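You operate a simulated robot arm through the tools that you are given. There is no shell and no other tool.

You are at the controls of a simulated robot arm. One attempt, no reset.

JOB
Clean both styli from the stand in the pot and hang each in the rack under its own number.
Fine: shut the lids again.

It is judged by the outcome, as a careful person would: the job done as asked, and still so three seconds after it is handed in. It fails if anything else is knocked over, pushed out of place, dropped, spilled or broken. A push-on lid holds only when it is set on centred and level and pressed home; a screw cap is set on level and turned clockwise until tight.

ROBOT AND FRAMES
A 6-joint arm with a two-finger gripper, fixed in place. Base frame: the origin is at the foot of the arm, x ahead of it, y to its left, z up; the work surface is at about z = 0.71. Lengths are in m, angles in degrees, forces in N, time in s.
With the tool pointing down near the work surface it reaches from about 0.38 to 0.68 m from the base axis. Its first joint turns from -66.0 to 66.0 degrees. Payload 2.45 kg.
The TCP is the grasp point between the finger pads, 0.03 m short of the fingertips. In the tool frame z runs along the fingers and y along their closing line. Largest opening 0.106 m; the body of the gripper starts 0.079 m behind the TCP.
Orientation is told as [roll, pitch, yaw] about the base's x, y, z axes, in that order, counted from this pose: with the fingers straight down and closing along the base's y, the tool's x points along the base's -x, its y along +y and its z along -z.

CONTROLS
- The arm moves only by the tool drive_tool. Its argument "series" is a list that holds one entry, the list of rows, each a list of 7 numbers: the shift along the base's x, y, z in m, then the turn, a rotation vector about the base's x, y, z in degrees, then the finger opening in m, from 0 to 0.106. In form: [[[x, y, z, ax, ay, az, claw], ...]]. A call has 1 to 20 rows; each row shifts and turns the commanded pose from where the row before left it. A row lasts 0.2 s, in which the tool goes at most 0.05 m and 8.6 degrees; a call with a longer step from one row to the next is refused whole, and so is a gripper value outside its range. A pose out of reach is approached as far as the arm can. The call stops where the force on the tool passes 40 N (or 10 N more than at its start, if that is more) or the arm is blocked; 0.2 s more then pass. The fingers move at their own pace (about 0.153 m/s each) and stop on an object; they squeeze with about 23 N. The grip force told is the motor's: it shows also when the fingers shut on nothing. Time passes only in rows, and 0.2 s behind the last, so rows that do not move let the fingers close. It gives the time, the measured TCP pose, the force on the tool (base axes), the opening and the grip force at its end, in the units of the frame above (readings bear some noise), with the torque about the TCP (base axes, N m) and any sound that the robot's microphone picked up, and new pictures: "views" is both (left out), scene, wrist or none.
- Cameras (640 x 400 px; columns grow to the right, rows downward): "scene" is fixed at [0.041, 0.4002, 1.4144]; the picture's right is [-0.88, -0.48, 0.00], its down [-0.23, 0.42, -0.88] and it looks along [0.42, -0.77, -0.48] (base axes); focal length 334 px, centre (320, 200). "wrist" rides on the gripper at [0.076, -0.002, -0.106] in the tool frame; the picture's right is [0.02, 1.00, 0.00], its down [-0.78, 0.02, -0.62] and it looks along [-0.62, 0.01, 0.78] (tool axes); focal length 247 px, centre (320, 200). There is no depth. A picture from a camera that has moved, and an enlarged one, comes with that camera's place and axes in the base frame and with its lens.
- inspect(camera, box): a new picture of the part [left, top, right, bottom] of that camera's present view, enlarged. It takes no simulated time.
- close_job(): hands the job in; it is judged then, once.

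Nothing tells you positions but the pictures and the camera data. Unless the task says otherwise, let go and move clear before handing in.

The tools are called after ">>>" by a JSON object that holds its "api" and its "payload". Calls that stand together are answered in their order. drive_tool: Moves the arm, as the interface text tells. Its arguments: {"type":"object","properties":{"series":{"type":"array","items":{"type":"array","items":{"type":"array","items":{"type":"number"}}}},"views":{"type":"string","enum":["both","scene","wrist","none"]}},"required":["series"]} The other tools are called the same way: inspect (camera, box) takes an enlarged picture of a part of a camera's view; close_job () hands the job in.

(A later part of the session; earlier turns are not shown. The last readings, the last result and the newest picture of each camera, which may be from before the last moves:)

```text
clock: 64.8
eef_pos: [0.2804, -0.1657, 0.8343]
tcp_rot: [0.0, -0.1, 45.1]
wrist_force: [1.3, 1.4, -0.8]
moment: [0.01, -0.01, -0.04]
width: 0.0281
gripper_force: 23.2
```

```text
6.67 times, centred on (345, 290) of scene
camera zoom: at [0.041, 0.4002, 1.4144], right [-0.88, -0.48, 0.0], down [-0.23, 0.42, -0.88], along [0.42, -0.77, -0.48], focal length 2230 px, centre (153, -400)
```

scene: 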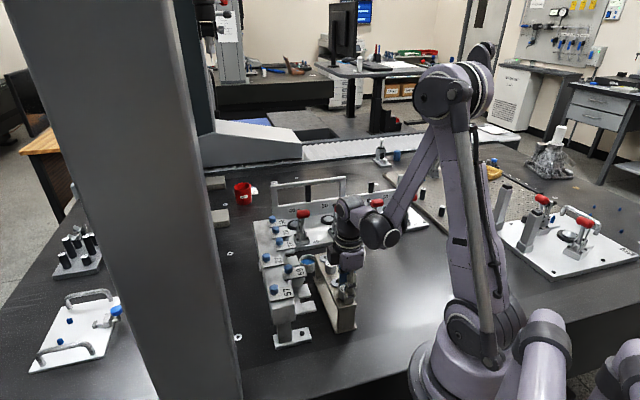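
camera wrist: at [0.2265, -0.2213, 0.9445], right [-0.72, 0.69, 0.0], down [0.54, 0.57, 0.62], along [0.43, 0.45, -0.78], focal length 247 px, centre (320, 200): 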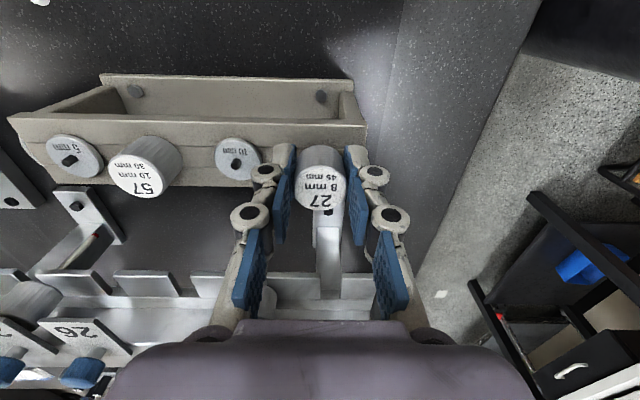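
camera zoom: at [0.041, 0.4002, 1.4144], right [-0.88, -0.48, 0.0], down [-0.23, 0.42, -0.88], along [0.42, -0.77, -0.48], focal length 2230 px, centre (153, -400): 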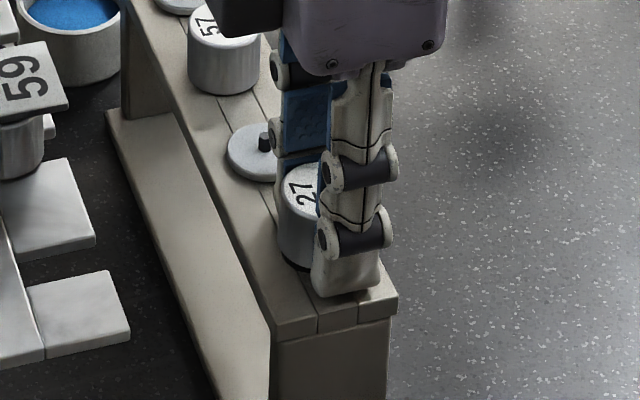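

>>> {"api": "drive_tool", "payload": {"series": [[[0, 0, -0.001, 0, 0, 0, 0.02], [0, 0, 0, 0, 0, 0, 0.02]]], "views": "none"}}

>>> {"api": "drive_tool", "payload": {"series": [[[0, 0, -0.001, 0, 0, 0, 0.02], [0, 0, 0, 0, 0, 0, 0.02]]], "views": "none"}}

>>> {"api": "drive_tool", "payload": {"series": [[[0, 0, -0.0008, 0, 0, 0, 0.02], [0, 0, 0, 0, 0, 0, 0.02]]], "views": "scene"}}

>>> {"api": "inspect", "payload": {"camera": "scene", "box": [325, 270, 365, 310]}}

```text
clock: 65.4
eef_pos: [0.2795, -0.166, 0.8333]
tcp_rot: [0.0, -0.1, 45.0]
wrist_force: [0.0, 0.5, 0.3]
moment: [-0.03, -0.01, 0.0]
width: 0.0281
gripper_force: 23.2
```

```text
clock: 66.0
eef_pos: [0.2806, -0.1661, 0.8311]
tcp_rot: [-0.1, -0.2, 45.0]
wrist_force: [0.8, 2.6, -0.8]
moment: [0.01, -0.08, 0.0]
width: 0.0281
gripper_force: 22.8
```

```text
clock: 66.6
eef_pos: [0.2796, -0.1659, 0.83]
tcp_rot: [-0.2, -0.2, 45.2]
wrist_force: [5.5, 0.1, 33.4]
moment: [-0.1, 0.08, 0.04]
width: 0.0283
gripper_force: 22.8
```

scene: 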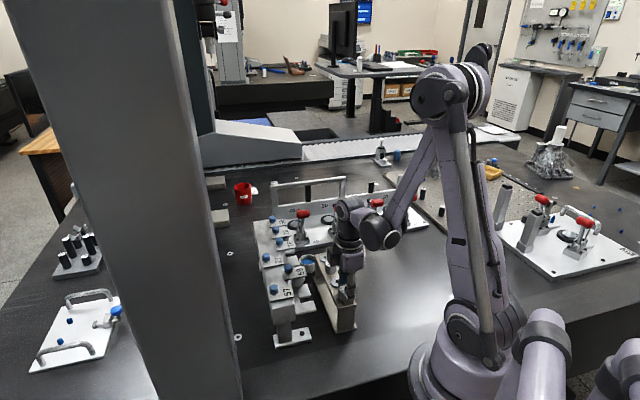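

```text
10.00 times, centred on (345, 290) of scene
camera zoom: at [0.0408, 0.4004, 1.4144], right [-0.88, -0.48, 0.0], down [-0.23, 0.42, -0.88], along [0.42, -0.77, -0.48], focal length 3345 px, centre (70, -700)
```

zoom: 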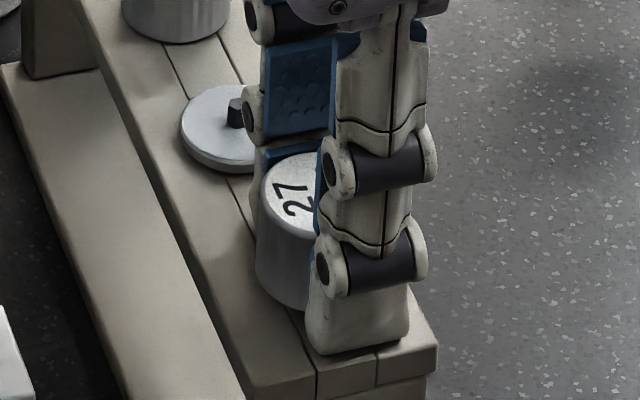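

The head is down on the stand. I'll back off slightly, open the fingers and rise about 16 mm, then look at how the head sits relative to the fingers.

>>> {"api": "drive_tool", "payload": {"series": [[[0, 0, 0.0006, 0, 0, 0, 0.02], [0, 0, 0, 0, 0, 0, 0.036], [0, 0, 0, 0, 0, 0, 0.042], [0, 0, 0.005, 0, 0, 0, 0.042], [0, 0, 0.01, 0, 0, 0, 0.042], [0, 0, 0, 0, 0, 0, 0.042]]]}}

>>> {"api": "inspect", "payload": {"camera": "wrist", "box": [240, 100, 400, 220]}}

>>> {"api": "inspect", "payload": {"camera": "scene", "box": [320, 260, 370, 320]}}

```text
clock: 68.0
eef_pos: [0.2792, -0.1665, 0.8454]
tcp_rot: [0.1, -0.2, 45.1]
wrist_force: [-0.1, -0.4, 0.0]
moment: [0.0, -0.01, -0.01]
width: 0.0422
gripper_force: 0.0
camera wrist: at [0.2256, -0.2215, 0.9512], right [-0.72, 0.69, 0.0], down [0.54, 0.57, 0.62], along [0.43, 0.45, -0.78], focal length 247 px, centre (320, 200)
```

scene: 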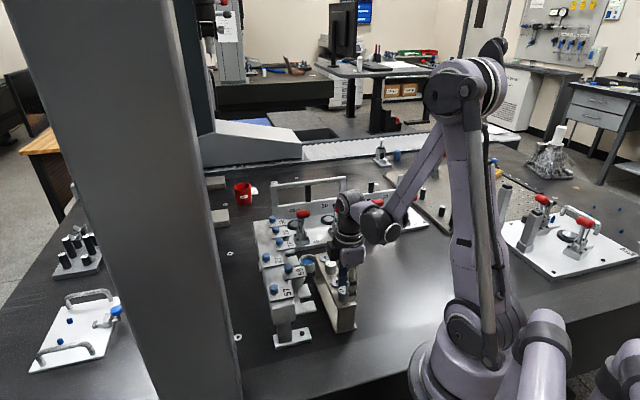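
wrist: 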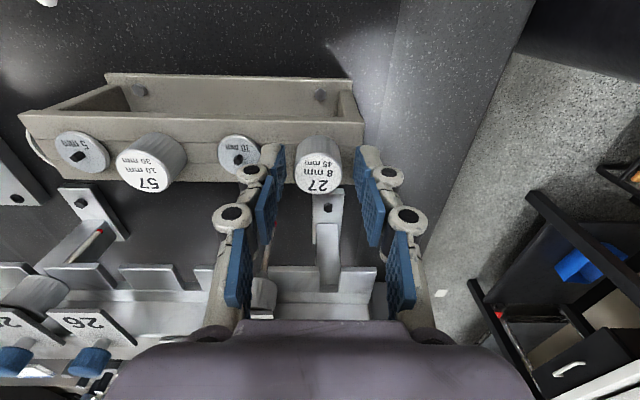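

```text
3.33 times, centred on (320, 160) of wrist
camera zoom: at [0.2256, -0.2215, 0.9512], right [-0.72, 0.69, 0.0], down [0.54, 0.57, 0.62], along [0.43, 0.45, -0.78], focal length 823 px, centre (320, 333)
```

zoom: 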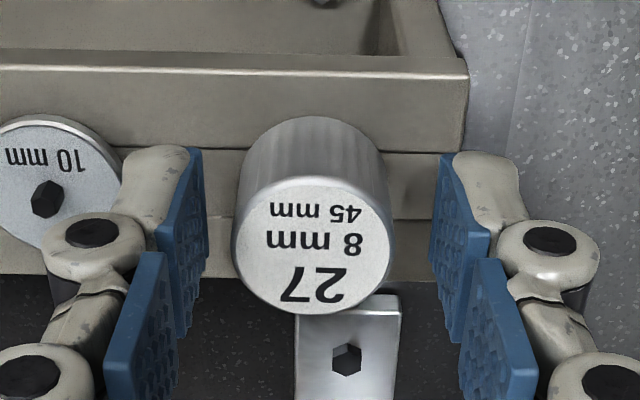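

```text
6.67 times, centred on (345, 290) of scene
camera zoom: at [0.041, 0.4002, 1.4144], right [-0.88, -0.48, 0.0], down [-0.23, 0.42, -0.88], along [0.42, -0.77, -0.48], focal length 2230 px, centre (153, -400)
```

zoom: 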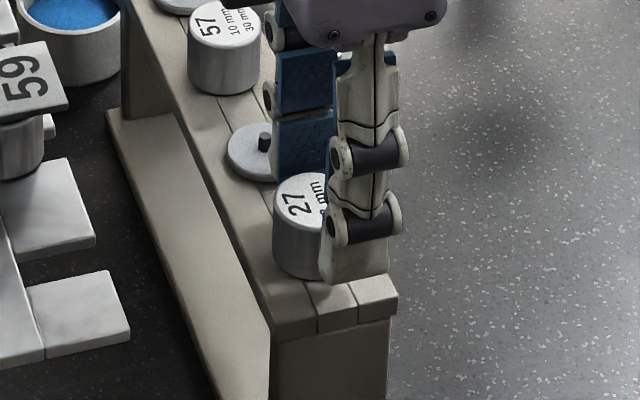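

Stylus 27 sits properly in the stand and the fingertips now overlap only the top 12 mm of the head. I'll centre (+2.3 mm in w) and grip here.

>>> {"api": "drive_tool", "payload": {"series": [[[0.0022, 0.001, 0, 0, 0, 0, 0.042], [0, 0, 0, 0, 0, 0, 0.042], [0, 0, 0, 0, 0, 0, 0.02], [0, 0, 0, 0, 0, 0, 0.02], [0, 0, 0, 0, 0, 0, 0.02]]], "views": "wrist"}}

>>> {"api": "inspect", "payload": {"camera": "wrist", "box": [240, 100, 400, 220]}}

```text
clock: 69.2
eef_pos: [0.2817, -0.1655, 0.8459]
tcp_rot: [0.0, -0.1, 45.1]
wrist_force: [-0.2, 1.3, 3.3]
moment: [0.06, 0.01, -0.01]
width: 0.0285
gripper_force: 23.3
camera wrist: at [0.2282, -0.2204, 0.9519], right [-0.72, 0.69, 0.0], down [0.54, 0.57, 0.62], along [0.43, 0.45, -0.78], focal length 247 px, centre (320, 200)
```

wrist: 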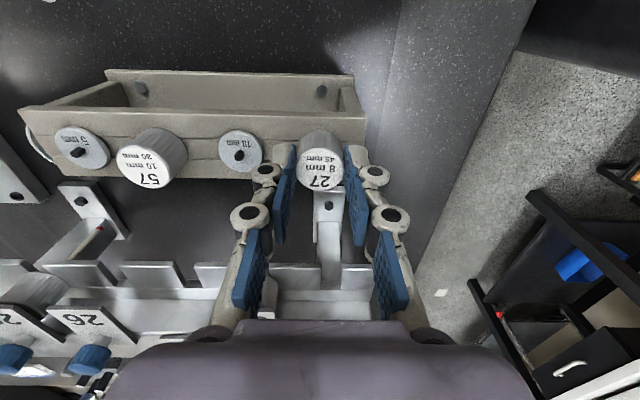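

```text
3.33 times, centred on (320, 160) of wrist
camera zoom: at [0.2282, -0.2204, 0.9519], right [-0.72, 0.69, 0.0], down [0.54, 0.57, 0.62], along [0.43, 0.45, -0.78], focal length 823 px, centre (320, 333)
```

zoom: 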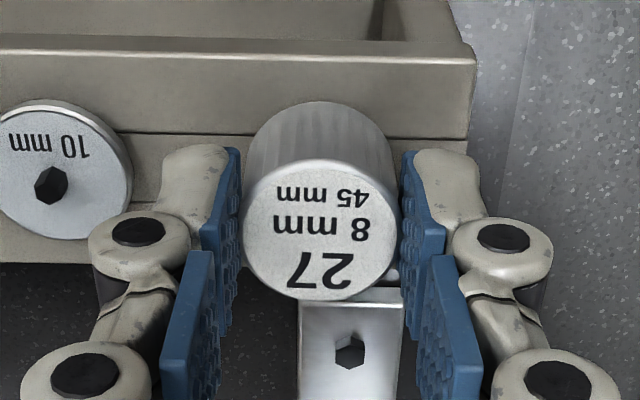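

Gripped with no load. I'll lift straight up, carry it to the gap in front of port 27 and check the alignment with the slot.

>>> {"api": "drive_tool", "payload": {"series": [[[0, 0, 0.004, 0, 0, 0, 0.02], [0, 0, 0.01, 0, 0, 0, 0.02], [0, 0, 0.02, 0, 0, 0, 0.02], [0, 0, 0.025, 0, 0, 0, 0.02], [0, 0, 0.03, 0, 0, 0, 0.02], [0, 0, 0.02, 0, 0, 0, 0.02], [0.02, -0.005, 0, 0, 0, 0, 0.02], [0.0216, -0.0085, 0, 0, 0, 0, 0.02], [0.0216, -0.0085, 0, 0, 0, 0, 0.02], [0.0216, -0.0085, 0, 0, 0, 0, 0.02], [0.0217, -0.0084, 0, 0, 0, 0, 0.02], [0, 0, 0, 0, 0, 0, 0.02]]]}}

>>> {"api": "inspect", "payload": {"camera": "wrist", "box": [240, 80, 400, 220]}}

>>> {"api": "inspect", "payload": {"camera": "scene", "box": [270, 210, 350, 310]}}

```text
clock: 71.8
eef_pos: [0.3887, -0.2036, 0.955]
tcp_rot: [0.0, -0.1, 45.1]
wrist_force: [0.2, -0.3, -0.1]
moment: [-0.01, -0.06, -0.01]
width: 0.0283
gripper_force: 23.0
camera wrist: at [0.3356, -0.2596, 1.0602], right [-0.72, 0.69, 0.0], down [0.54, 0.57, 0.62], along [0.43, 0.45, -0.78], focal length 247 px, centre (320, 200)
```

scene: 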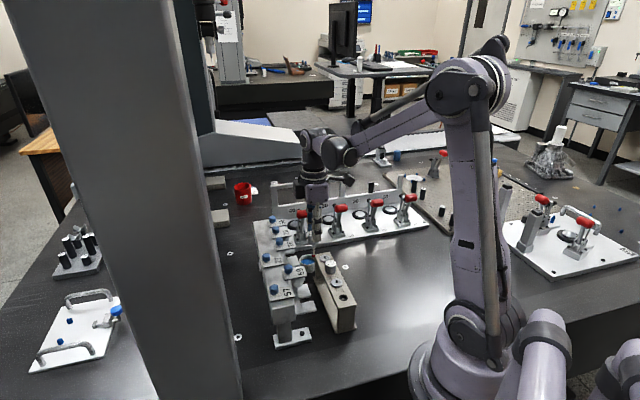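
wrist: 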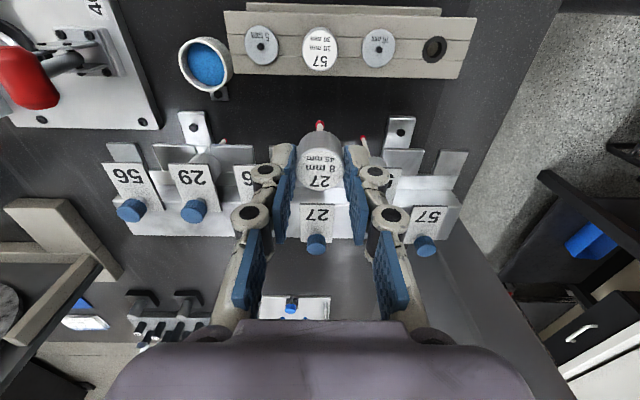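

```text
2.86 times, centred on (320, 150) of wrist
camera zoom: at [0.3356, -0.2596, 1.0602], right [-0.72, 0.69, 0.0], down [0.54, 0.57, 0.62], along [0.43, 0.45, -0.78], focal length 706 px, centre (320, 343)
```

zoom: 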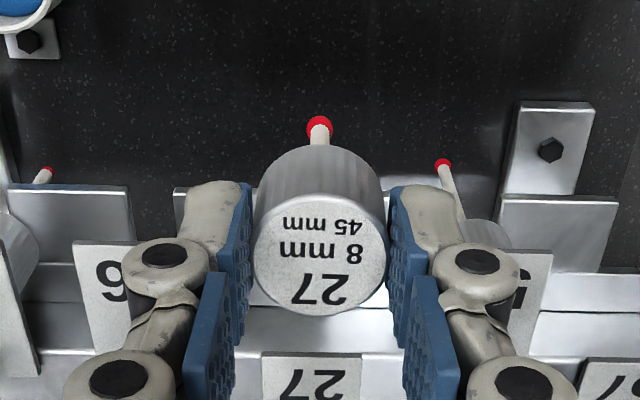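

```text
4.00 times, centred on (310, 260) of scene
camera zoom: at [0.041, 0.4002, 1.4144], right [-0.88, -0.48, 0.0], down [-0.23, 0.42, -0.88], along [0.42, -0.77, -0.48], focal length 1338 px, centre (360, -40)
```

zoom: 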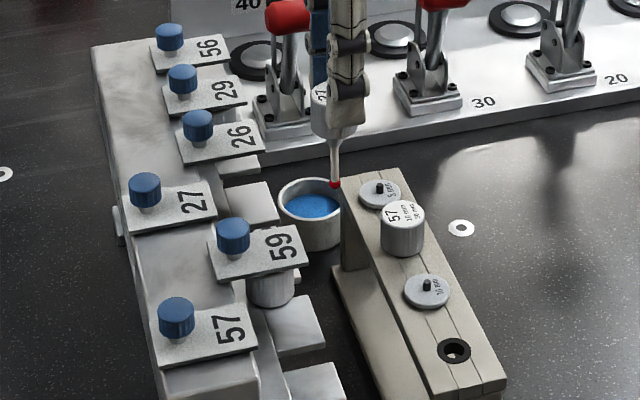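

The stylus hangs straight and clean in front of port 27, about 1.8 mm off the slot centre. I'll correct that and lower to just above seating height, still in front of the rack.

>>> {"api": "drive_tool", "payload": {"series": [[[0.0013, -0.0013, 0, 0, 0, 0, 0.02], [0, 0, -0.03, 0, 0, 0, 0.02], [0, 0, -0.03, 0, 0, 0, 0.02], [0, 0, 0, 0, 0, 0, 0.02]]]}}

>>> {"api": "inspect", "payload": {"camera": "wrist", "box": [220, 80, 420, 240]}}

>>> {"api": "inspect", "payload": {"camera": "scene", "box": [270, 220, 340, 310]}}

```text
clock: 72.8
eef_pos: [0.3904, -0.2051, 0.8945]
tcp_rot: [0.0, -0.1, 45.2]
wrist_force: [0.5, 0.1, -0.2]
moment: [-0.02, 0.01, 0.01]
width: 0.0288
gripper_force: 22.5
camera wrist: at [0.3365, -0.2599, 0.9998], right [-0.72, 0.69, 0.0], down [0.54, 0.57, 0.62], along [0.43, 0.45, -0.78], focal length 247 px, centre (320, 200)
```

scene: 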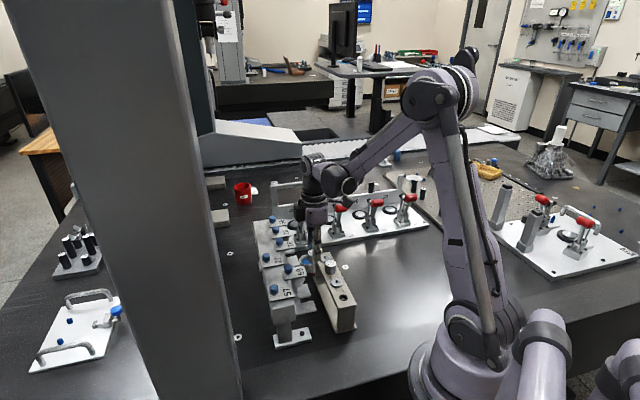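
wrist: 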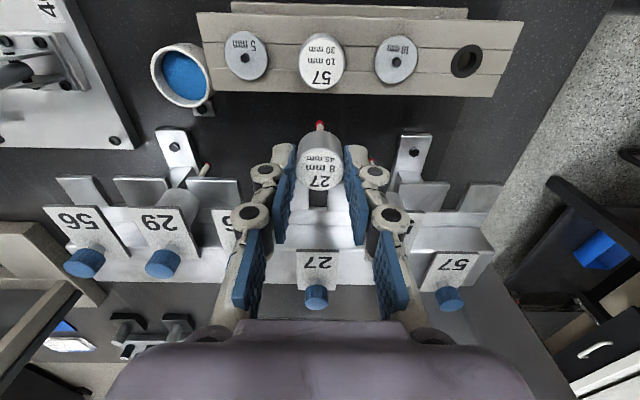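

```text
2.50 times, centred on (320, 160) of wrist
camera zoom: at [0.3365, -0.2599, 0.9998], right [-0.72, 0.69, 0.0], down [0.54, 0.57, 0.62], along [0.43, 0.45, -0.78], focal length 617 px, centre (320, 300)
```

zoom: 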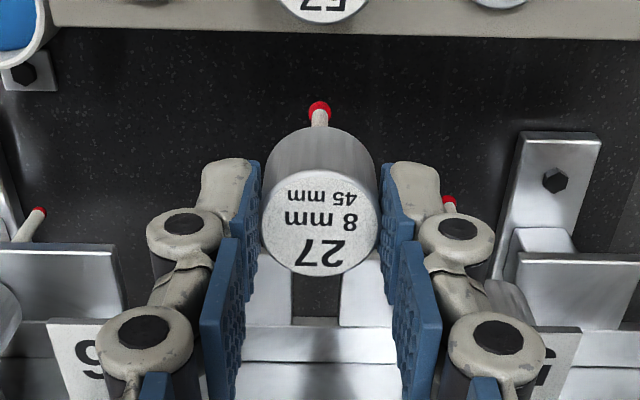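

```text
4.44 times, centred on (305, 265) of scene
camera zoom: at [0.041, 0.4002, 1.4144], right [-0.88, -0.48, 0.0], down [-0.23, 0.42, -0.88], along [0.42, -0.77, -0.48], focal length 1487 px, centre (387, -89)
```

zoom: 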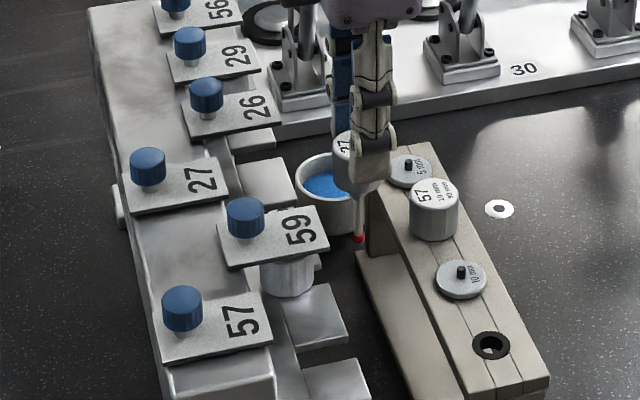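

The stem is aligned with the slot to within about half a millimetre. I'll slide it into the slot with the head still 10 mm above the fork.

>>> {"api": "drive_tool", "payload": {"series": [[[0.01, 0.01, 0, 0, 0, 0, 0.02], [0.01, 0.01, 0, 0, 0, 0, 0.02], [0.006, 0.006, 0, 0, 0, 0, 0.02], [0, 0, 0, 0, 0, 0, 0.02]]]}}

>>> {"api": "inspect", "payload": {"camera": "wrist", "box": [220, 80, 420, 240]}}

>>> {"api": "inspect", "payload": {"camera": "scene", "box": [270, 220, 340, 310]}}

```text
clock: 73.8
eef_pos: [0.4157, -0.1786, 0.8966]
tcp_rot: [0.0, -0.2, 45.0]
wrist_force: [0.1, 0.7, 0.1]
moment: [0.02, 0.02, 0.02]
width: 0.0283
gripper_force: 23.3
camera wrist: at [0.3624, -0.2342, 1.0009], right [-0.72, 0.69, 0.0], down [0.54, 0.57, 0.62], along [0.43, 0.45, -0.78], focal length 247 px, centre (320, 200)
```

scene: 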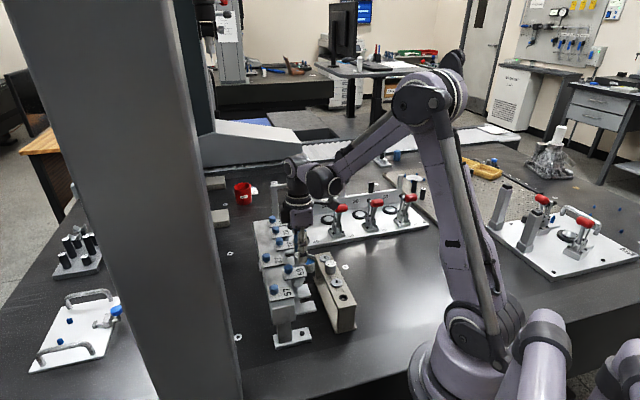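
wrist: 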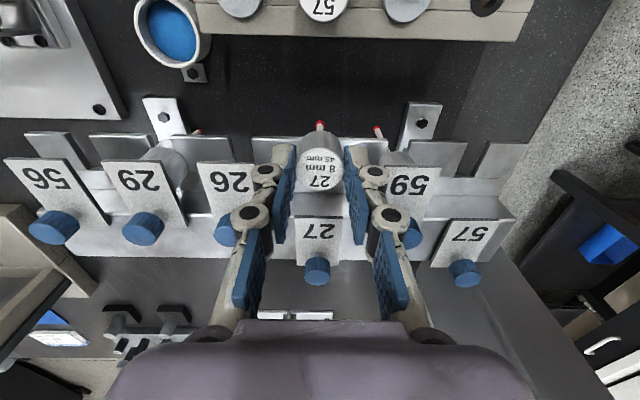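

```text
2.50 times, centred on (320, 160) of wrist
camera zoom: at [0.3624, -0.2342, 1.0009], right [-0.72, 0.69, 0.0], down [0.54, 0.57, 0.62], along [0.43, 0.45, -0.78], focal length 617 px, centre (320, 300)
```

zoom: 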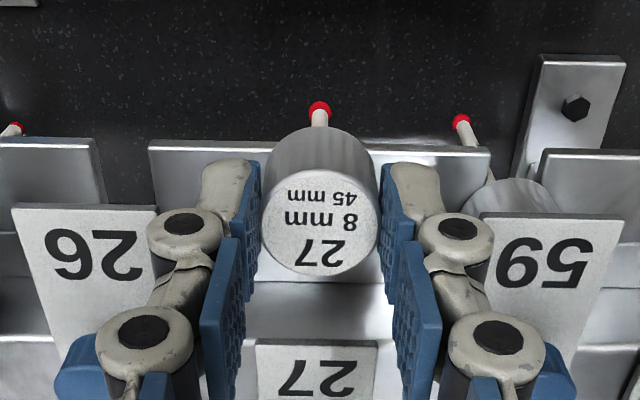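

```text
4.44 times, centred on (305, 265) of scene
camera zoom: at [0.041, 0.4002, 1.4144], right [-0.88, -0.48, 0.0], down [-0.23, 0.42, -0.88], along [0.42, -0.77, -0.48], focal length 1487 px, centre (387, -89)
```

zoom: 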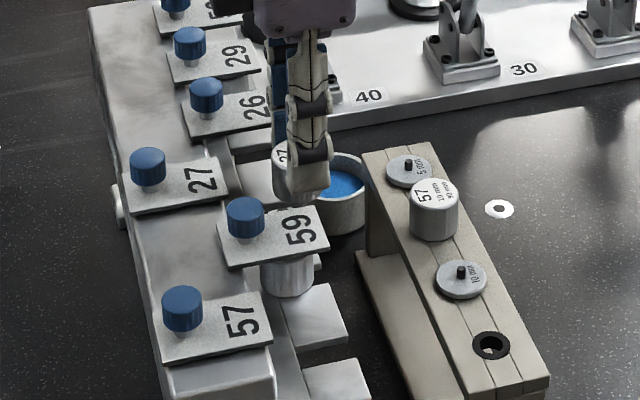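

Lids and knuckles are clear. I'll slide the remaining 19 mm into the slot.

>>> {"api": "drive_tool", "payload": {"series": [[[0.007, 0.007, 0, 0, 0, 0, 0.02], [0.0064, 0.0064, 0, 0, 0, 0, 0.02], [0, 0, 0, 0, 0, 0, 0.02]]]}}

>>> {"api": "inspect", "payload": {"camera": "wrist", "box": [220, 80, 420, 240]}}

>>> {"api": "inspect", "payload": {"camera": "scene", "box": [270, 220, 340, 310]}}

```text
clock: 74.6
eef_pos: [0.429, -0.1653, 0.8954]
tcp_rot: [0.0, -0.2, 45.1]
wrist_force: [-0.3, 0.0, -0.1]
moment: [0.0, 0.03, -0.03]
width: 0.0281
gripper_force: 23.1
camera wrist: at [0.3754, -0.2204, 1.0006], right [-0.72, 0.69, 0.0], down [0.54, 0.57, 0.62], along [0.43, 0.45, -0.78], focal length 247 px, centre (320, 200)
```

scene: 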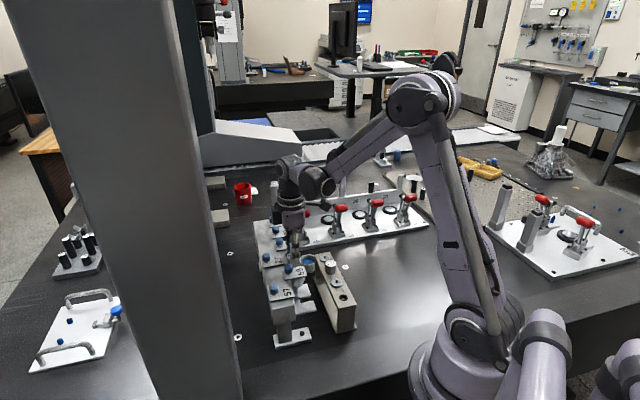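
wrist: 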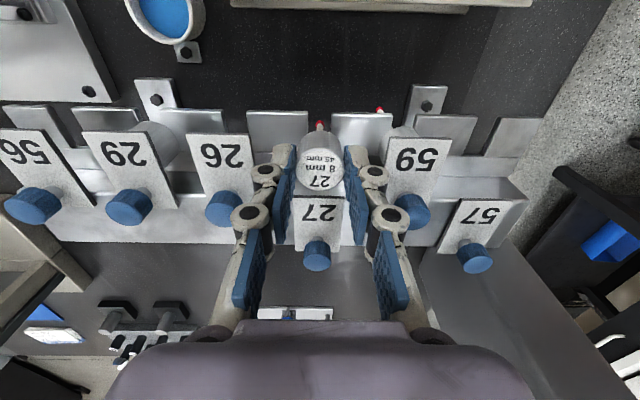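

```text
2.50 times, centred on (320, 160) of wrist
camera zoom: at [0.3754, -0.2204, 1.0006], right [-0.72, 0.69, 0.0], down [0.54, 0.57, 0.62], along [0.43, 0.45, -0.78], focal length 617 px, centre (320, 300)
```

zoom: 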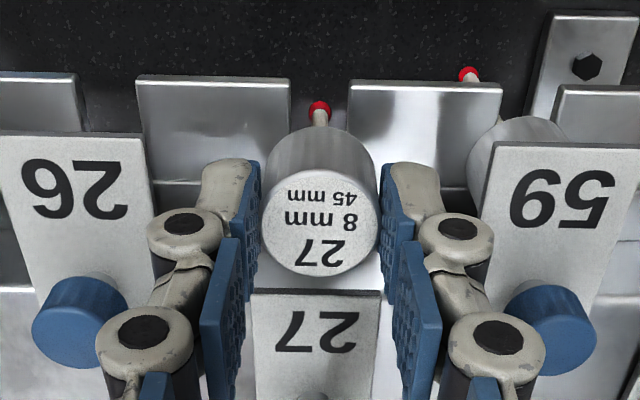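

```text
4.44 times, centred on (305, 265) of scene
camera zoom: at [0.041, 0.4002, 1.4144], right [-0.88, -0.48, 0.0], down [-0.23, 0.42, -0.88], along [0.42, -0.77, -0.48], focal length 1487 px, centre (387, -89)
```

zoom: 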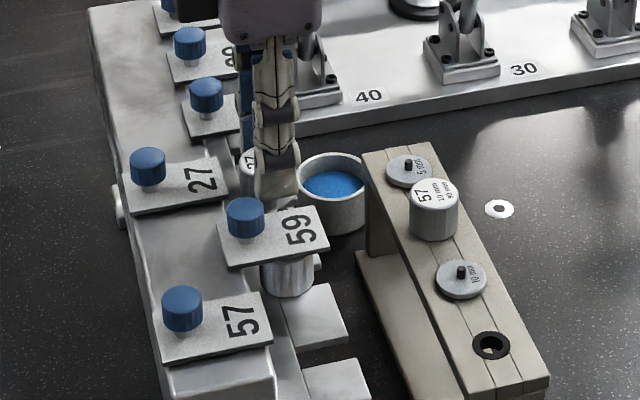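

The stem is in the slot, with the ball visible between the plates. I'll lower until the head rests on the fork.

>>> {"api": "drive_tool", "payload": {"series": [[[0, 0, -0.005, 0, 0, 0, 0.02], [0, 0, -0.004, 0, 0, 0, 0.02], [0, 0, 0, 0, 0, 0, 0.02]]], "views": "none"}}

>>> {"api": "drive_tool", "payload": {"series": [[[0, 0, -0.0015, 0, 0, 0, 0.02], [0, 0, 0, 0, 0, 0, 0.02]]], "views": "none"}}

>>> {"api": "drive_tool", "payload": {"series": [[[0, 0, -0.001, 0, 0, 0, 0.02], [0, 0, 0, 0, 0, 0, 0.02]]], "views": "both"}}

>>> {"api": "inspect", "payload": {"camera": "wrist", "box": [220, 80, 420, 240]}}

>>> {"api": "inspect", "payload": {"camera": "scene", "box": [270, 230, 330, 300]}}

```text
clock: 75.4
eef_pos: [0.4274, -0.1657, 0.8865]
tcp_rot: [0.0, -0.3, 45.1]
wrist_force: [-0.4, -0.1, -0.6]
moment: [0.0, -0.01, 0.01]
width: 0.0284
gripper_force: 22.3
```

```text
clock: 76.0
eef_pos: [0.4297, -0.1658, 0.8853]
tcp_rot: [-0.1, -0.2, 45.1]
wrist_force: [-0.6, 0.5, -0.7]
moment: [0.0, 0.0, 0.02]
width: 0.0286
gripper_force: 23.1
```

```text
clock: 76.6
eef_pos: [0.4295, -0.1657, 0.8846]
tcp_rot: [0.0, -0.2, 45.1]
wrist_force: [0.2, -0.6, -1.0]
moment: [0.01, -0.02, 0.02]
width: 0.0285
gripper_force: 22.8
camera wrist: at [0.3757, -0.2208, 0.9896], right [-0.72, 0.69, 0.0], down [0.54, 0.57, 0.62], along [0.43, 0.45, -0.78], focal length 247 px, centre (320, 200)
```

scene: 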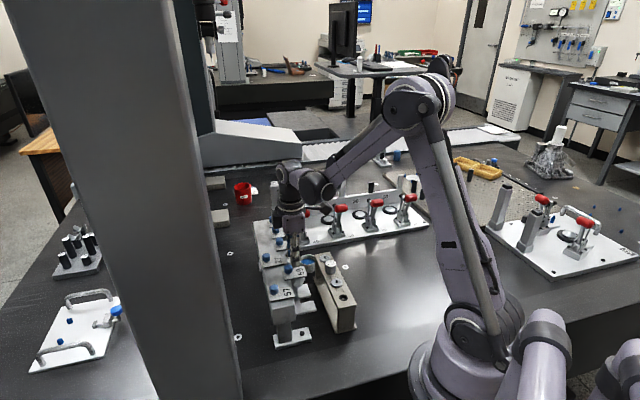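
wrist: 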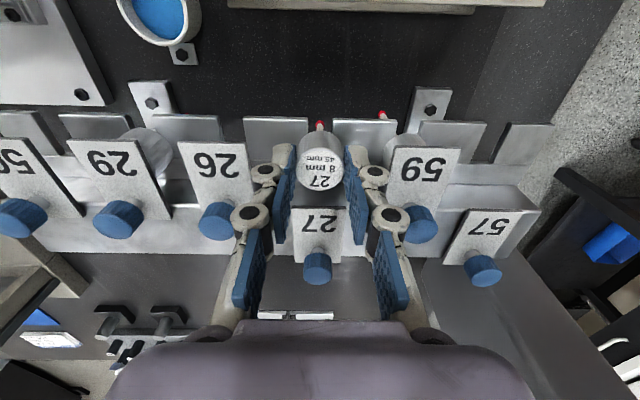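

```text
2.50 times, centred on (320, 160) of wrist
camera zoom: at [0.3757, -0.2208, 0.9896], right [-0.72, 0.69, 0.0], down [0.54, 0.57, 0.62], along [0.43, 0.45, -0.78], focal length 617 px, centre (320, 300)
```

zoom: 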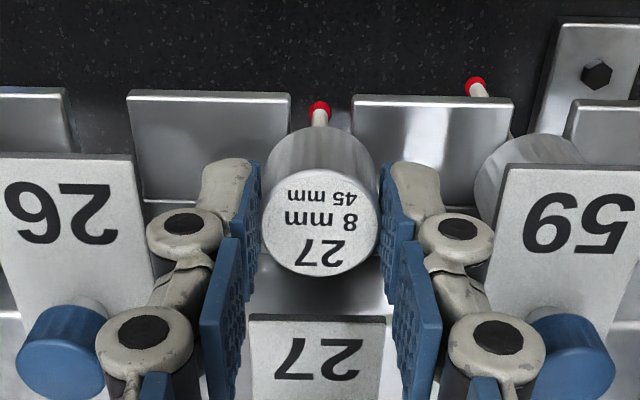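

```text
5.71 times, centred on (300, 265) of scene
camera zoom: at [0.041, 0.4002, 1.4144], right [-0.88, -0.48, 0.0], down [-0.23, 0.42, -0.88], along [0.42, -0.77, -0.48], focal length 1911 px, centre (434, -171)
```

zoom: 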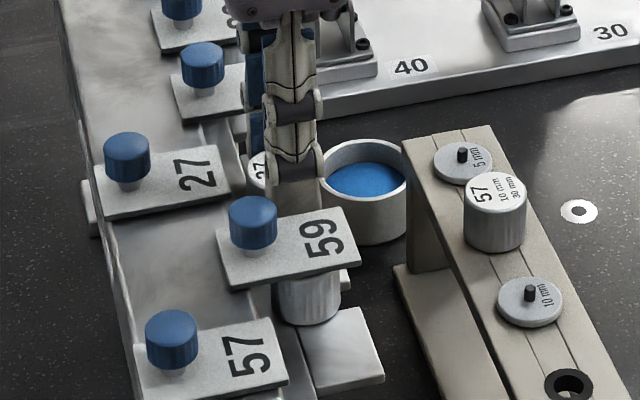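

No contact yet, with alignment still good. I'll continue down in 1 mm steps.

>>> {"api": "drive_tool", "payload": {"series": [[[0, 0, -0.001, 0, 0, 0, 0.02], [0, 0, 0, 0, 0, 0, 0.02]]], "views": "none"}}

>>> {"api": "drive_tool", "payload": {"series": [[[0, 0, -0.001, 0, 0, 0, 0.02], [0, 0, 0, 0, 0, 0, 0.02]]], "views": "none"}}

>>> {"api": "drive_tool", "payload": {"series": [[[0, 0, -0.001, 0, 0, 0, 0.02], [0, 0, 0, 0, 0, 0, 0.02]]], "views": "none"}}

```text
clock: 77.2
eef_pos: [0.4289, -0.1667, 0.8832]
tcp_rot: [0.0, -0.2, 45.1]
wrist_force: [0.5, 0.5, -0.7]
moment: [0.01, 0.0, -0.03]
width: 0.0284
gripper_force: 22.9
```

```text
clock: 77.8
eef_pos: [0.4295, -0.1646, 0.8815]
tcp_rot: [0.0, 0.0, 45.1]
wrist_force: [-0.4, -1.1, 5.3]
moment: [-0.02, -0.01, -0.03]
width: 0.0284
gripper_force: 22.9
```

```text
clock: 78.4
eef_pos: [0.43, -0.1665, 0.8811]
tcp_rot: [0.0, -0.1, 45.1]
wrist_force: [-2.7, -1.7, 19.4]
moment: [-0.08, 0.02, -0.01]
width: 0.0285
gripper_force: 23.2
```

Head 27 is resting on the fork at the expected height. I'll relieve the load, open the fingers slightly, and rise straight up.

>>> {"api": "drive_tool", "payload": {"series": [[[0, 0, 0.0012, 0, 0, 0, 0.02], [0, 0, 0, 0, 0, 0, 0.031], [0, 0, 0, 0, 0, 0, 0.034], [0, 0, 0, 0, 0, 0, 0.034]]], "views": "wrist"}}

>>> {"api": "inspect", "payload": {"camera": "wrist", "box": [220, 80, 420, 240]}}

```text
clock: 79.4
eef_pos: [0.4285, -0.1667, 0.8817]
tcp_rot: [0.0, -0.2, 45.2]
wrist_force: [-0.3, 0.2, -0.1]
moment: [0.0, 0.02, 0.01]
width: 0.0342
gripper_force: 0.1
camera wrist: at [0.3755, -0.2212, 0.9869], right [-0.72, 0.69, 0.0], down [0.54, 0.57, 0.62], along [0.43, 0.45, -0.78], focal length 247 px, centre (320, 200)
```

wrist: 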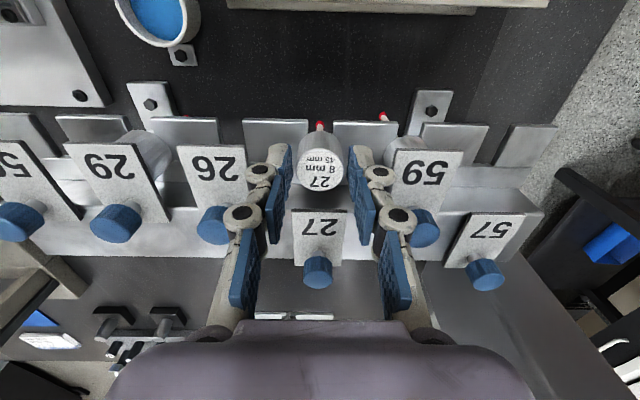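

```text
2.50 times, centred on (320, 160) of wrist
camera zoom: at [0.3755, -0.2212, 0.9869], right [-0.72, 0.69, 0.0], down [0.54, 0.57, 0.62], along [0.43, 0.45, -0.78], focal length 617 px, centre (320, 300)
```

zoom: 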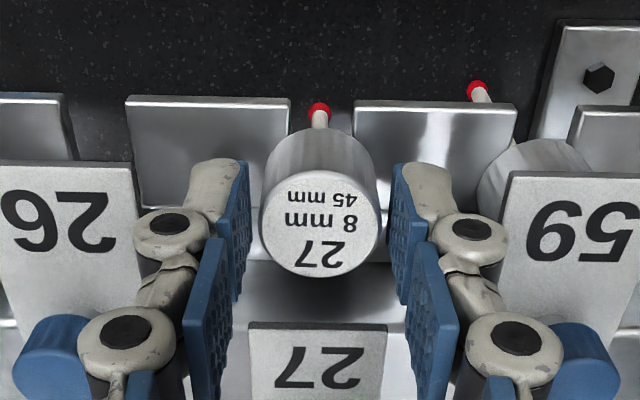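

Released and free of contact; the head stays seated. I'll rise straight up and look.

>>> {"api": "drive_tool", "payload": {"series": [[[0, 0, 0.008, 0, 0, 0, 0.034], [0, 0, 0.02, 0, 0, 0, 0.034], [0, 0, 0.03, 0, 0, 0, 0.034], [-0.01, -0.01, 0.02, 0, 0, 0, 0.04], [-0.015, -0.015, 0, 0, 0, 0, 0.04], [0, 0, 0, 0, 0, 0, 0.04]]]}}

>>> {"api": "inspect", "payload": {"camera": "wrist", "box": [220, 80, 420, 240]}}

>>> {"api": "inspect", "payload": {"camera": "scene", "box": [260, 220, 330, 310]}}

```text
clock: 80.8
eef_pos: [0.4042, -0.193, 0.9604]
tcp_rot: [-0.1, -0.2, 45.1]
wrist_force: [-0.4, -0.5, -0.1]
moment: [0.0, -0.04, 0.01]
width: 0.0401
gripper_force: 0.1
camera wrist: at [0.3503, -0.2477, 1.0653], right [-0.72, 0.69, 0.0], down [0.54, 0.57, 0.62], along [0.43, 0.45, -0.78], focal length 247 px, centre (320, 200)
```

scene: 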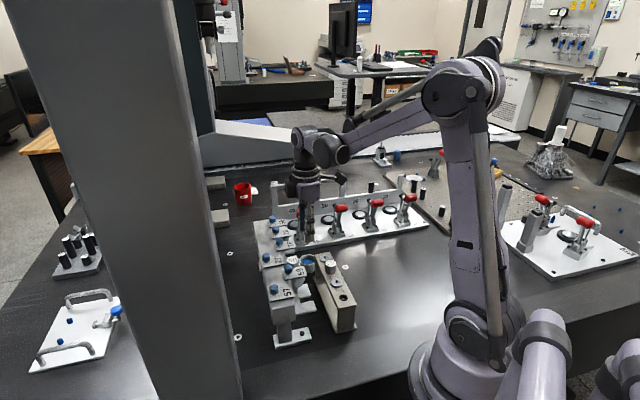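
wrist: 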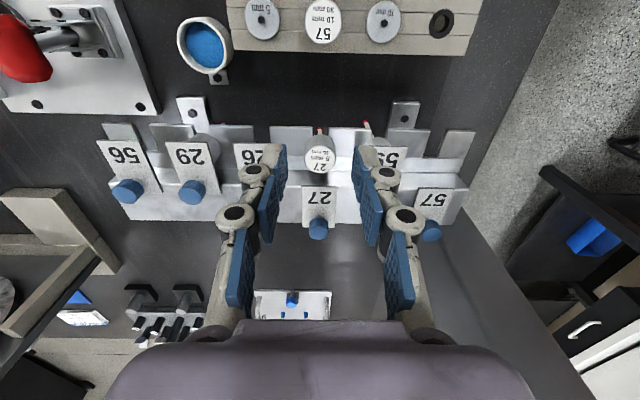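

```text
2.50 times, centred on (320, 160) of wrist
camera zoom: at [0.3503, -0.2477, 1.0653], right [-0.72, 0.69, 0.0], down [0.54, 0.57, 0.62], along [0.43, 0.45, -0.78], focal length 617 px, centre (320, 300)
```

zoom: 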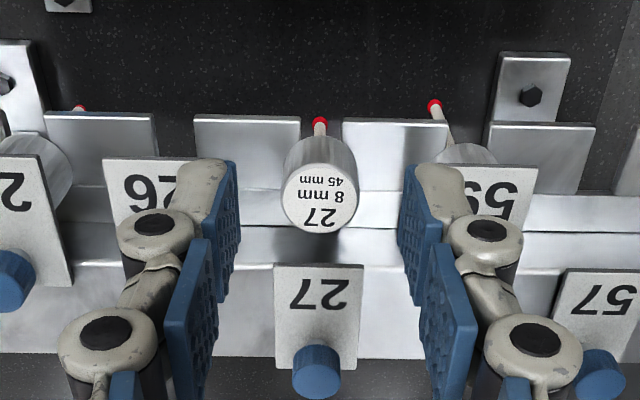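

```text
4.44 times, centred on (295, 265) of scene
camera zoom: at [0.041, 0.4002, 1.4144], right [-0.88, -0.48, 0.0], down [-0.23, 0.42, -0.88], along [0.42, -0.77, -0.48], focal length 1487 px, centre (431, -89)
```

zoom: 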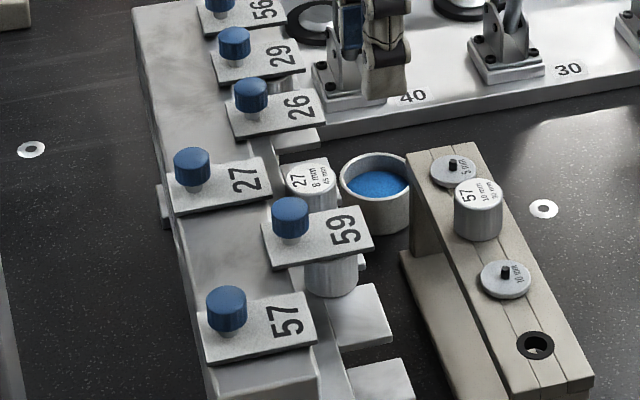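

Stylus 27 hangs in port 27 with its clean red ball visible. Now I'll close lid 27: hover over its knob at w≈0.249.

>>> {"api": "drive_tool", "payload": {"series": [[[0.023, 0.0239, 0, 0, 0, 0, 0.04], [0.023, 0.0239, 0, 0, 0, 0, 0.04], [0.023, 0.0239, 0, 0, 0, 0, 0.04], [0, 0, -0.015, 0, 0, 0, 0.04], [0, 0, 0, 0, 0, 0, 0.04]]], "views": "wrist"}}

>>> {"api": "inspect", "payload": {"camera": "wrist", "box": [240, 80, 400, 220]}}

```text
clock: 82.0
eef_pos: [0.4737, -0.1198, 0.9452]
tcp_rot: [0.1, -0.3, 45.1]
wrist_force: [-0.3, 0.4, -0.3]
moment: [0.03, 0.01, -0.03]
width: 0.04
gripper_force: 0.1
camera wrist: at [0.4201, -0.1754, 1.0499], right [-0.72, 0.69, 0.0], down [0.54, 0.57, 0.62], along [0.43, 0.45, -0.78], focal length 247 px, centre (320, 200)
```

wrist: 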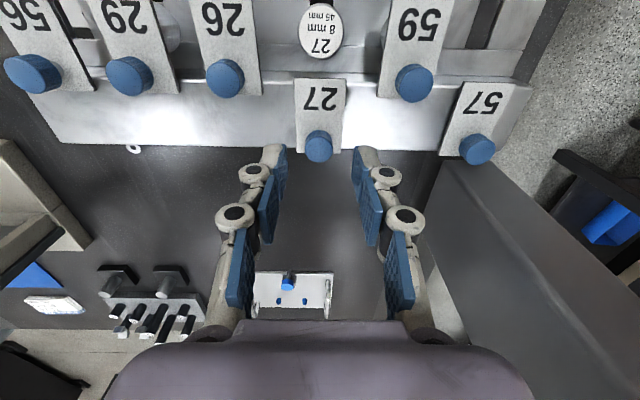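

```text
2.86 times, centred on (320, 150) of wrist
camera zoom: at [0.4201, -0.1754, 1.0499], right [-0.72, 0.69, 0.0], down [0.54, 0.57, 0.62], along [0.43, 0.45, -0.78], focal length 706 px, centre (320, 343)
```

zoom: 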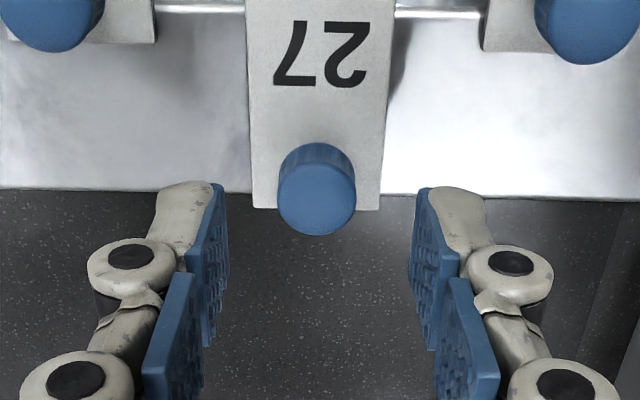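

The knob is about 5 mm further back than the tool axis. I'll shift and descend over it.

>>> {"api": "drive_tool", "payload": {"series": [[[0.0035, 0.0035, 0, 0, 0, 0, 0.04], [0, 0, -0.015, 0, 0, 0, 0.04], [0, 0, -0.012, 0, 0, 0, 0.04], [0, 0, 0, 0, 0, 0, 0.04]]], "views": "wrist"}}

>>> {"api": "inspect", "payload": {"camera": "wrist", "box": [240, 100, 400, 240]}}

```text
clock: 83.0
eef_pos: [0.4756, -0.1156, 0.9194]
tcp_rot: [0.0, -0.3, 45.1]
wrist_force: [0.2, 0.0, 0.0]
moment: [-0.04, -0.03, -0.01]
width: 0.0398
gripper_force: 0.0
camera wrist: at [0.4219, -0.1712, 1.0242], right [-0.72, 0.69, 0.0], down [0.54, 0.57, 0.62], along [0.43, 0.45, -0.78], focal length 247 px, centre (320, 200)
```

wrist: 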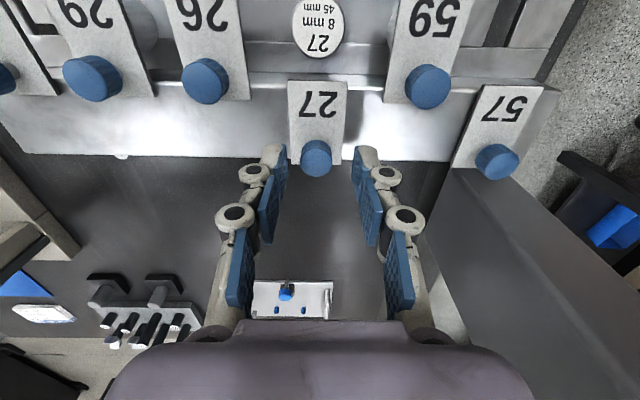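

```text
2.86 times, centred on (320, 170) of wrist
camera zoom: at [0.4219, -0.1712, 1.0242], right [-0.72, 0.69, 0.0], down [0.54, 0.57, 0.62], along [0.43, 0.45, -0.78], focal length 706 px, centre (320, 286)
```

zoom: 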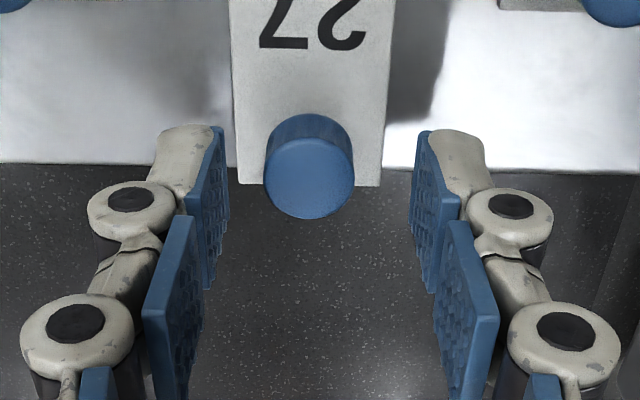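

>>> {"api": "drive_tool", "payload": {"series": [[[0.003, -0.0008, 0, 0, 0, 0, 0.04], [0, 0, -0.008, 0, 0, 0, 0.04], [0, 0, -0.0025, 0, 0, 0, 0.04], [0, 0, 0, 0, 0, 0, 0.04]]], "views": "wrist"}}

>>> {"api": "inspect", "payload": {"camera": "wrist", "box": [240, 100, 400, 240]}}

```text
clock: 84.0
eef_pos: [0.4788, -0.1156, 0.907]
tcp_rot: [-0.1, -0.2, 45.1]
wrist_force: [0.6, -0.5, -0.7]
moment: [0.01, 0.01, 0.02]
width: 0.0396
gripper_force: 0.1
camera wrist: at [0.4252, -0.1712, 1.0133], right [-0.72, 0.69, 0.0], down [0.54, 0.57, 0.62], along [0.43, 0.45, -0.78], focal length 247 px, centre (320, 200)
```

wrist: 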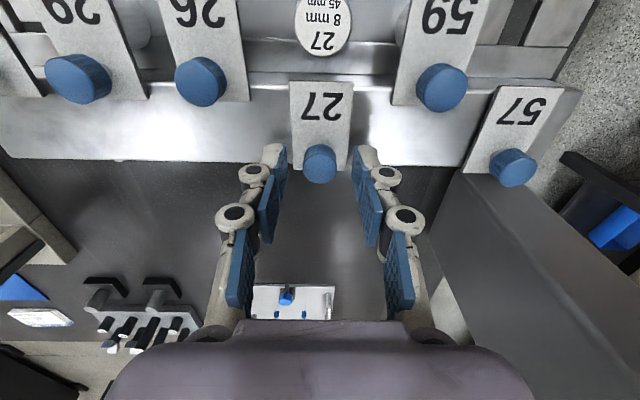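

```text
2.86 times, centred on (320, 170) of wrist
camera zoom: at [0.4252, -0.1712, 1.0133], right [-0.72, 0.69, 0.0], down [0.54, 0.57, 0.62], along [0.43, 0.45, -0.78], focal length 706 px, centre (320, 286)
```

zoom: 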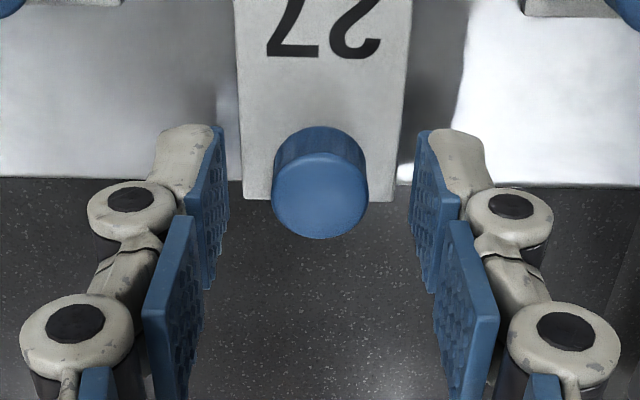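

Centred. I'll grip the knob and draw the lid forward in steps.

>>> {"api": "drive_tool", "payload": {"series": [[[0, 0, 0, 0, 0, 0, 0.01], [0, 0, 0, 0, 0, 0, 0.01], [0, 0, 0.0008, 0, 0, 0, 0.01], [-0.0018, -0.0018, 0, 0, 0, 0, 0.01], [-0.0018, -0.0018, 0.0003, 0, 0, 0, 0.01]]], "views": "none"}}

>>> {"api": "drive_tool", "payload": {"series": [[[-0.0021, -0.0021, 0, 0, 0, 0, 0.01], [-0.0021, -0.0021, 0.0003, 0, 0, 0, 0.01], [-0.0021, -0.0021, 0, 0, 0, 0, 0.01]]], "views": "wrist"}}

```text
clock: 85.2
eef_pos: [0.4758, -0.1191, 0.9078]
tcp_rot: [0.1, -0.2, 45.1]
wrist_force: [-7.8, 6.9, -0.3]
moment: [0.24, 0.11, 0.0]
width: 0.0196
gripper_force: 22.2
```

```text
clock: 86.0
eef_pos: [0.4674, -0.1271, 0.9069]
tcp_rot: [0.2, -0.2, 45.1]
wrist_force: [-12.7, 12.9, -0.8]
moment: [0.5, 0.1, 0.0]
width: 0.0197
gripper_force: 23.3
camera wrist: at [0.4151, -0.1822, 1.0136], right [-0.72, 0.69, 0.0], down [0.54, 0.56, 0.62], along [0.43, 0.45, -0.78], focal length 247 px, centre (320, 200)
```

wrist: 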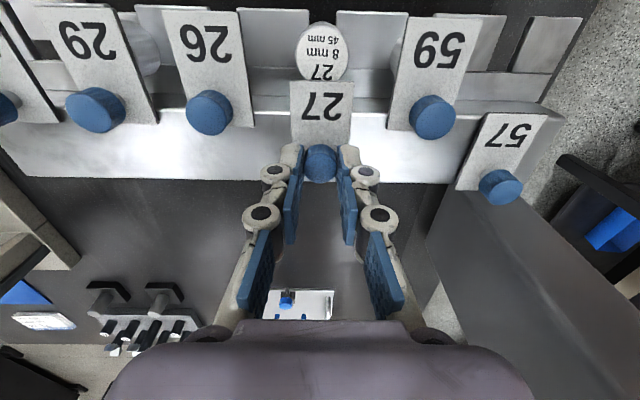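

The lid is moving, with side load building to 18 N. I'll correct 1.5 mm along the rack and continue with slightly adjusted direction.

>>> {"api": "drive_tool", "payload": {"series": [[[-0.0011, 0.0011, 0, 0, 0, 0, 0.01], [-0.00217, -0.00203, 0.0002, 0, 0, 0, 0.01], [-0.00217, -0.00203, 0, 0, 0, 0, 0.01], [-0.00217, -0.00203, 0.0002, 0, 0, 0, 0.01]]], "views": "none"}}

>>> {"api": "drive_tool", "payload": {"series": [[[-0.00217, -0.00203, 0, 0, 0, 0, 0.01], [-0.00217, -0.00203, 0.0002, 0, 0, 0, 0.01], [-0.00217, -0.00203, 0, 0, 0, 0, 0.01]]], "views": "wrist"}}

```text
clock: 87.0
eef_pos: [0.462, -0.1325, 0.9086]
tcp_rot: [-0.2, -0.1, 45.0]
wrist_force: [2.4, -1.3, 0.6]
moment: [-0.02, -0.07, -0.03]
width: 0.0195
gripper_force: 23.0
```

```text
clock: 87.8
eef_pos: [0.4565, -0.1391, 0.9083]
tcp_rot: [-0.1, -0.2, 45.1]
wrist_force: [7.3, -7.1, 0.3]
moment: [-0.15, -0.2, -0.01]
width: 0.0193
gripper_force: 23.0
camera wrist: at [0.4022, -0.1939, 1.0143], right [-0.72, 0.69, 0.0], down [0.54, 0.57, 0.62], along [0.43, 0.45, -0.78], focal length 247 px, centre (320, 200)
```

wrist: 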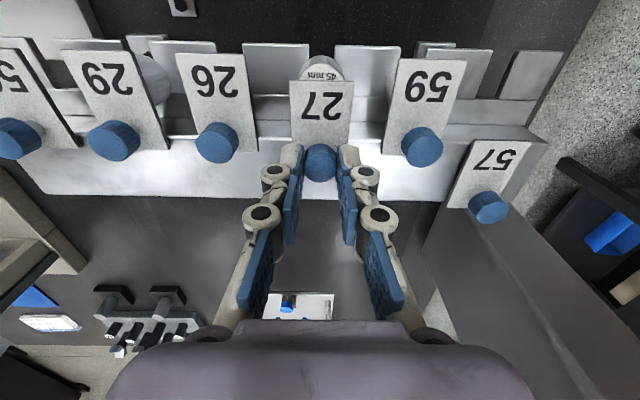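

The lid is passing over the head freely. About 16 mm remains; I'll trim the side offset and continue.

>>> {"api": "drive_tool", "payload": {"series": [[[0.0005, -0.0005, 0, 0, 0, 0, 0.01], [-0.0021, -0.0021, 0.0002, 0, 0, 0, 0.01], [-0.0021, -0.0021, 0, 0, 0, 0, 0.01], [-0.0021, -0.0021, 0.0002, 0, 0, 0, 0.01]]], "views": "none"}}

>>> {"api": "drive_tool", "payload": {"series": [[[-0.0014, -0.0014, 0, 0, 0, 0, 0.01], [-0.0014, -0.0014, 0, 0, 0, 0, 0.01]]], "views": "wrist"}}

>>> {"api": "inspect", "payload": {"camera": "wrist", "box": [190, 50, 470, 220]}}

```text
clock: 88.8
eef_pos: [0.4496, -0.1446, 0.9098]
tcp_rot: [-0.1, -0.2, 45.0]
wrist_force: [7.5, -8.2, 1.2]
moment: [-0.11, -0.28, -0.01]
width: 0.0195
gripper_force: 23.1
```

```text
clock: 89.4
eef_pos: [0.4484, -0.1474, 0.9102]
tcp_rot: [-0.2, -0.1, 45.2]
wrist_force: [13.2, -7.8, 0.8]
moment: [-0.63, 0.12, 0.03]
width: 0.0199
gripper_force: 22.7
camera wrist: at [0.3937, -0.2024, 1.0153], right [-0.72, 0.69, 0.0], down [0.54, 0.57, 0.62], along [0.43, 0.45, -0.78], focal length 247 px, centre (320, 200)
```

wrist: 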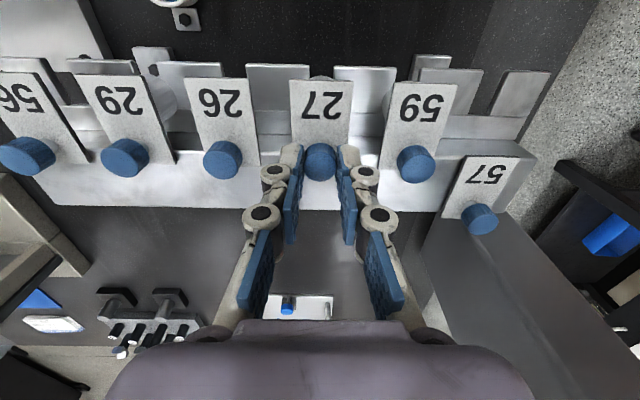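

```text
2.29 times, centred on (330, 135) of wrist
camera zoom: at [0.3937, -0.2024, 1.0153], right [-0.72, 0.69, 0.0], down [0.54, 0.57, 0.62], along [0.43, 0.45, -0.78], focal length 564 px, centre (297, 349)
```

zoom: 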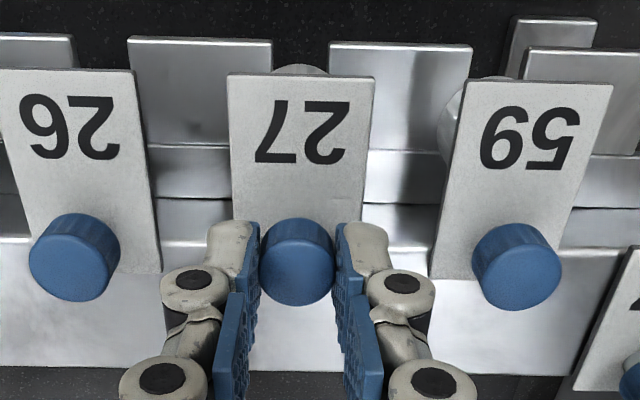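

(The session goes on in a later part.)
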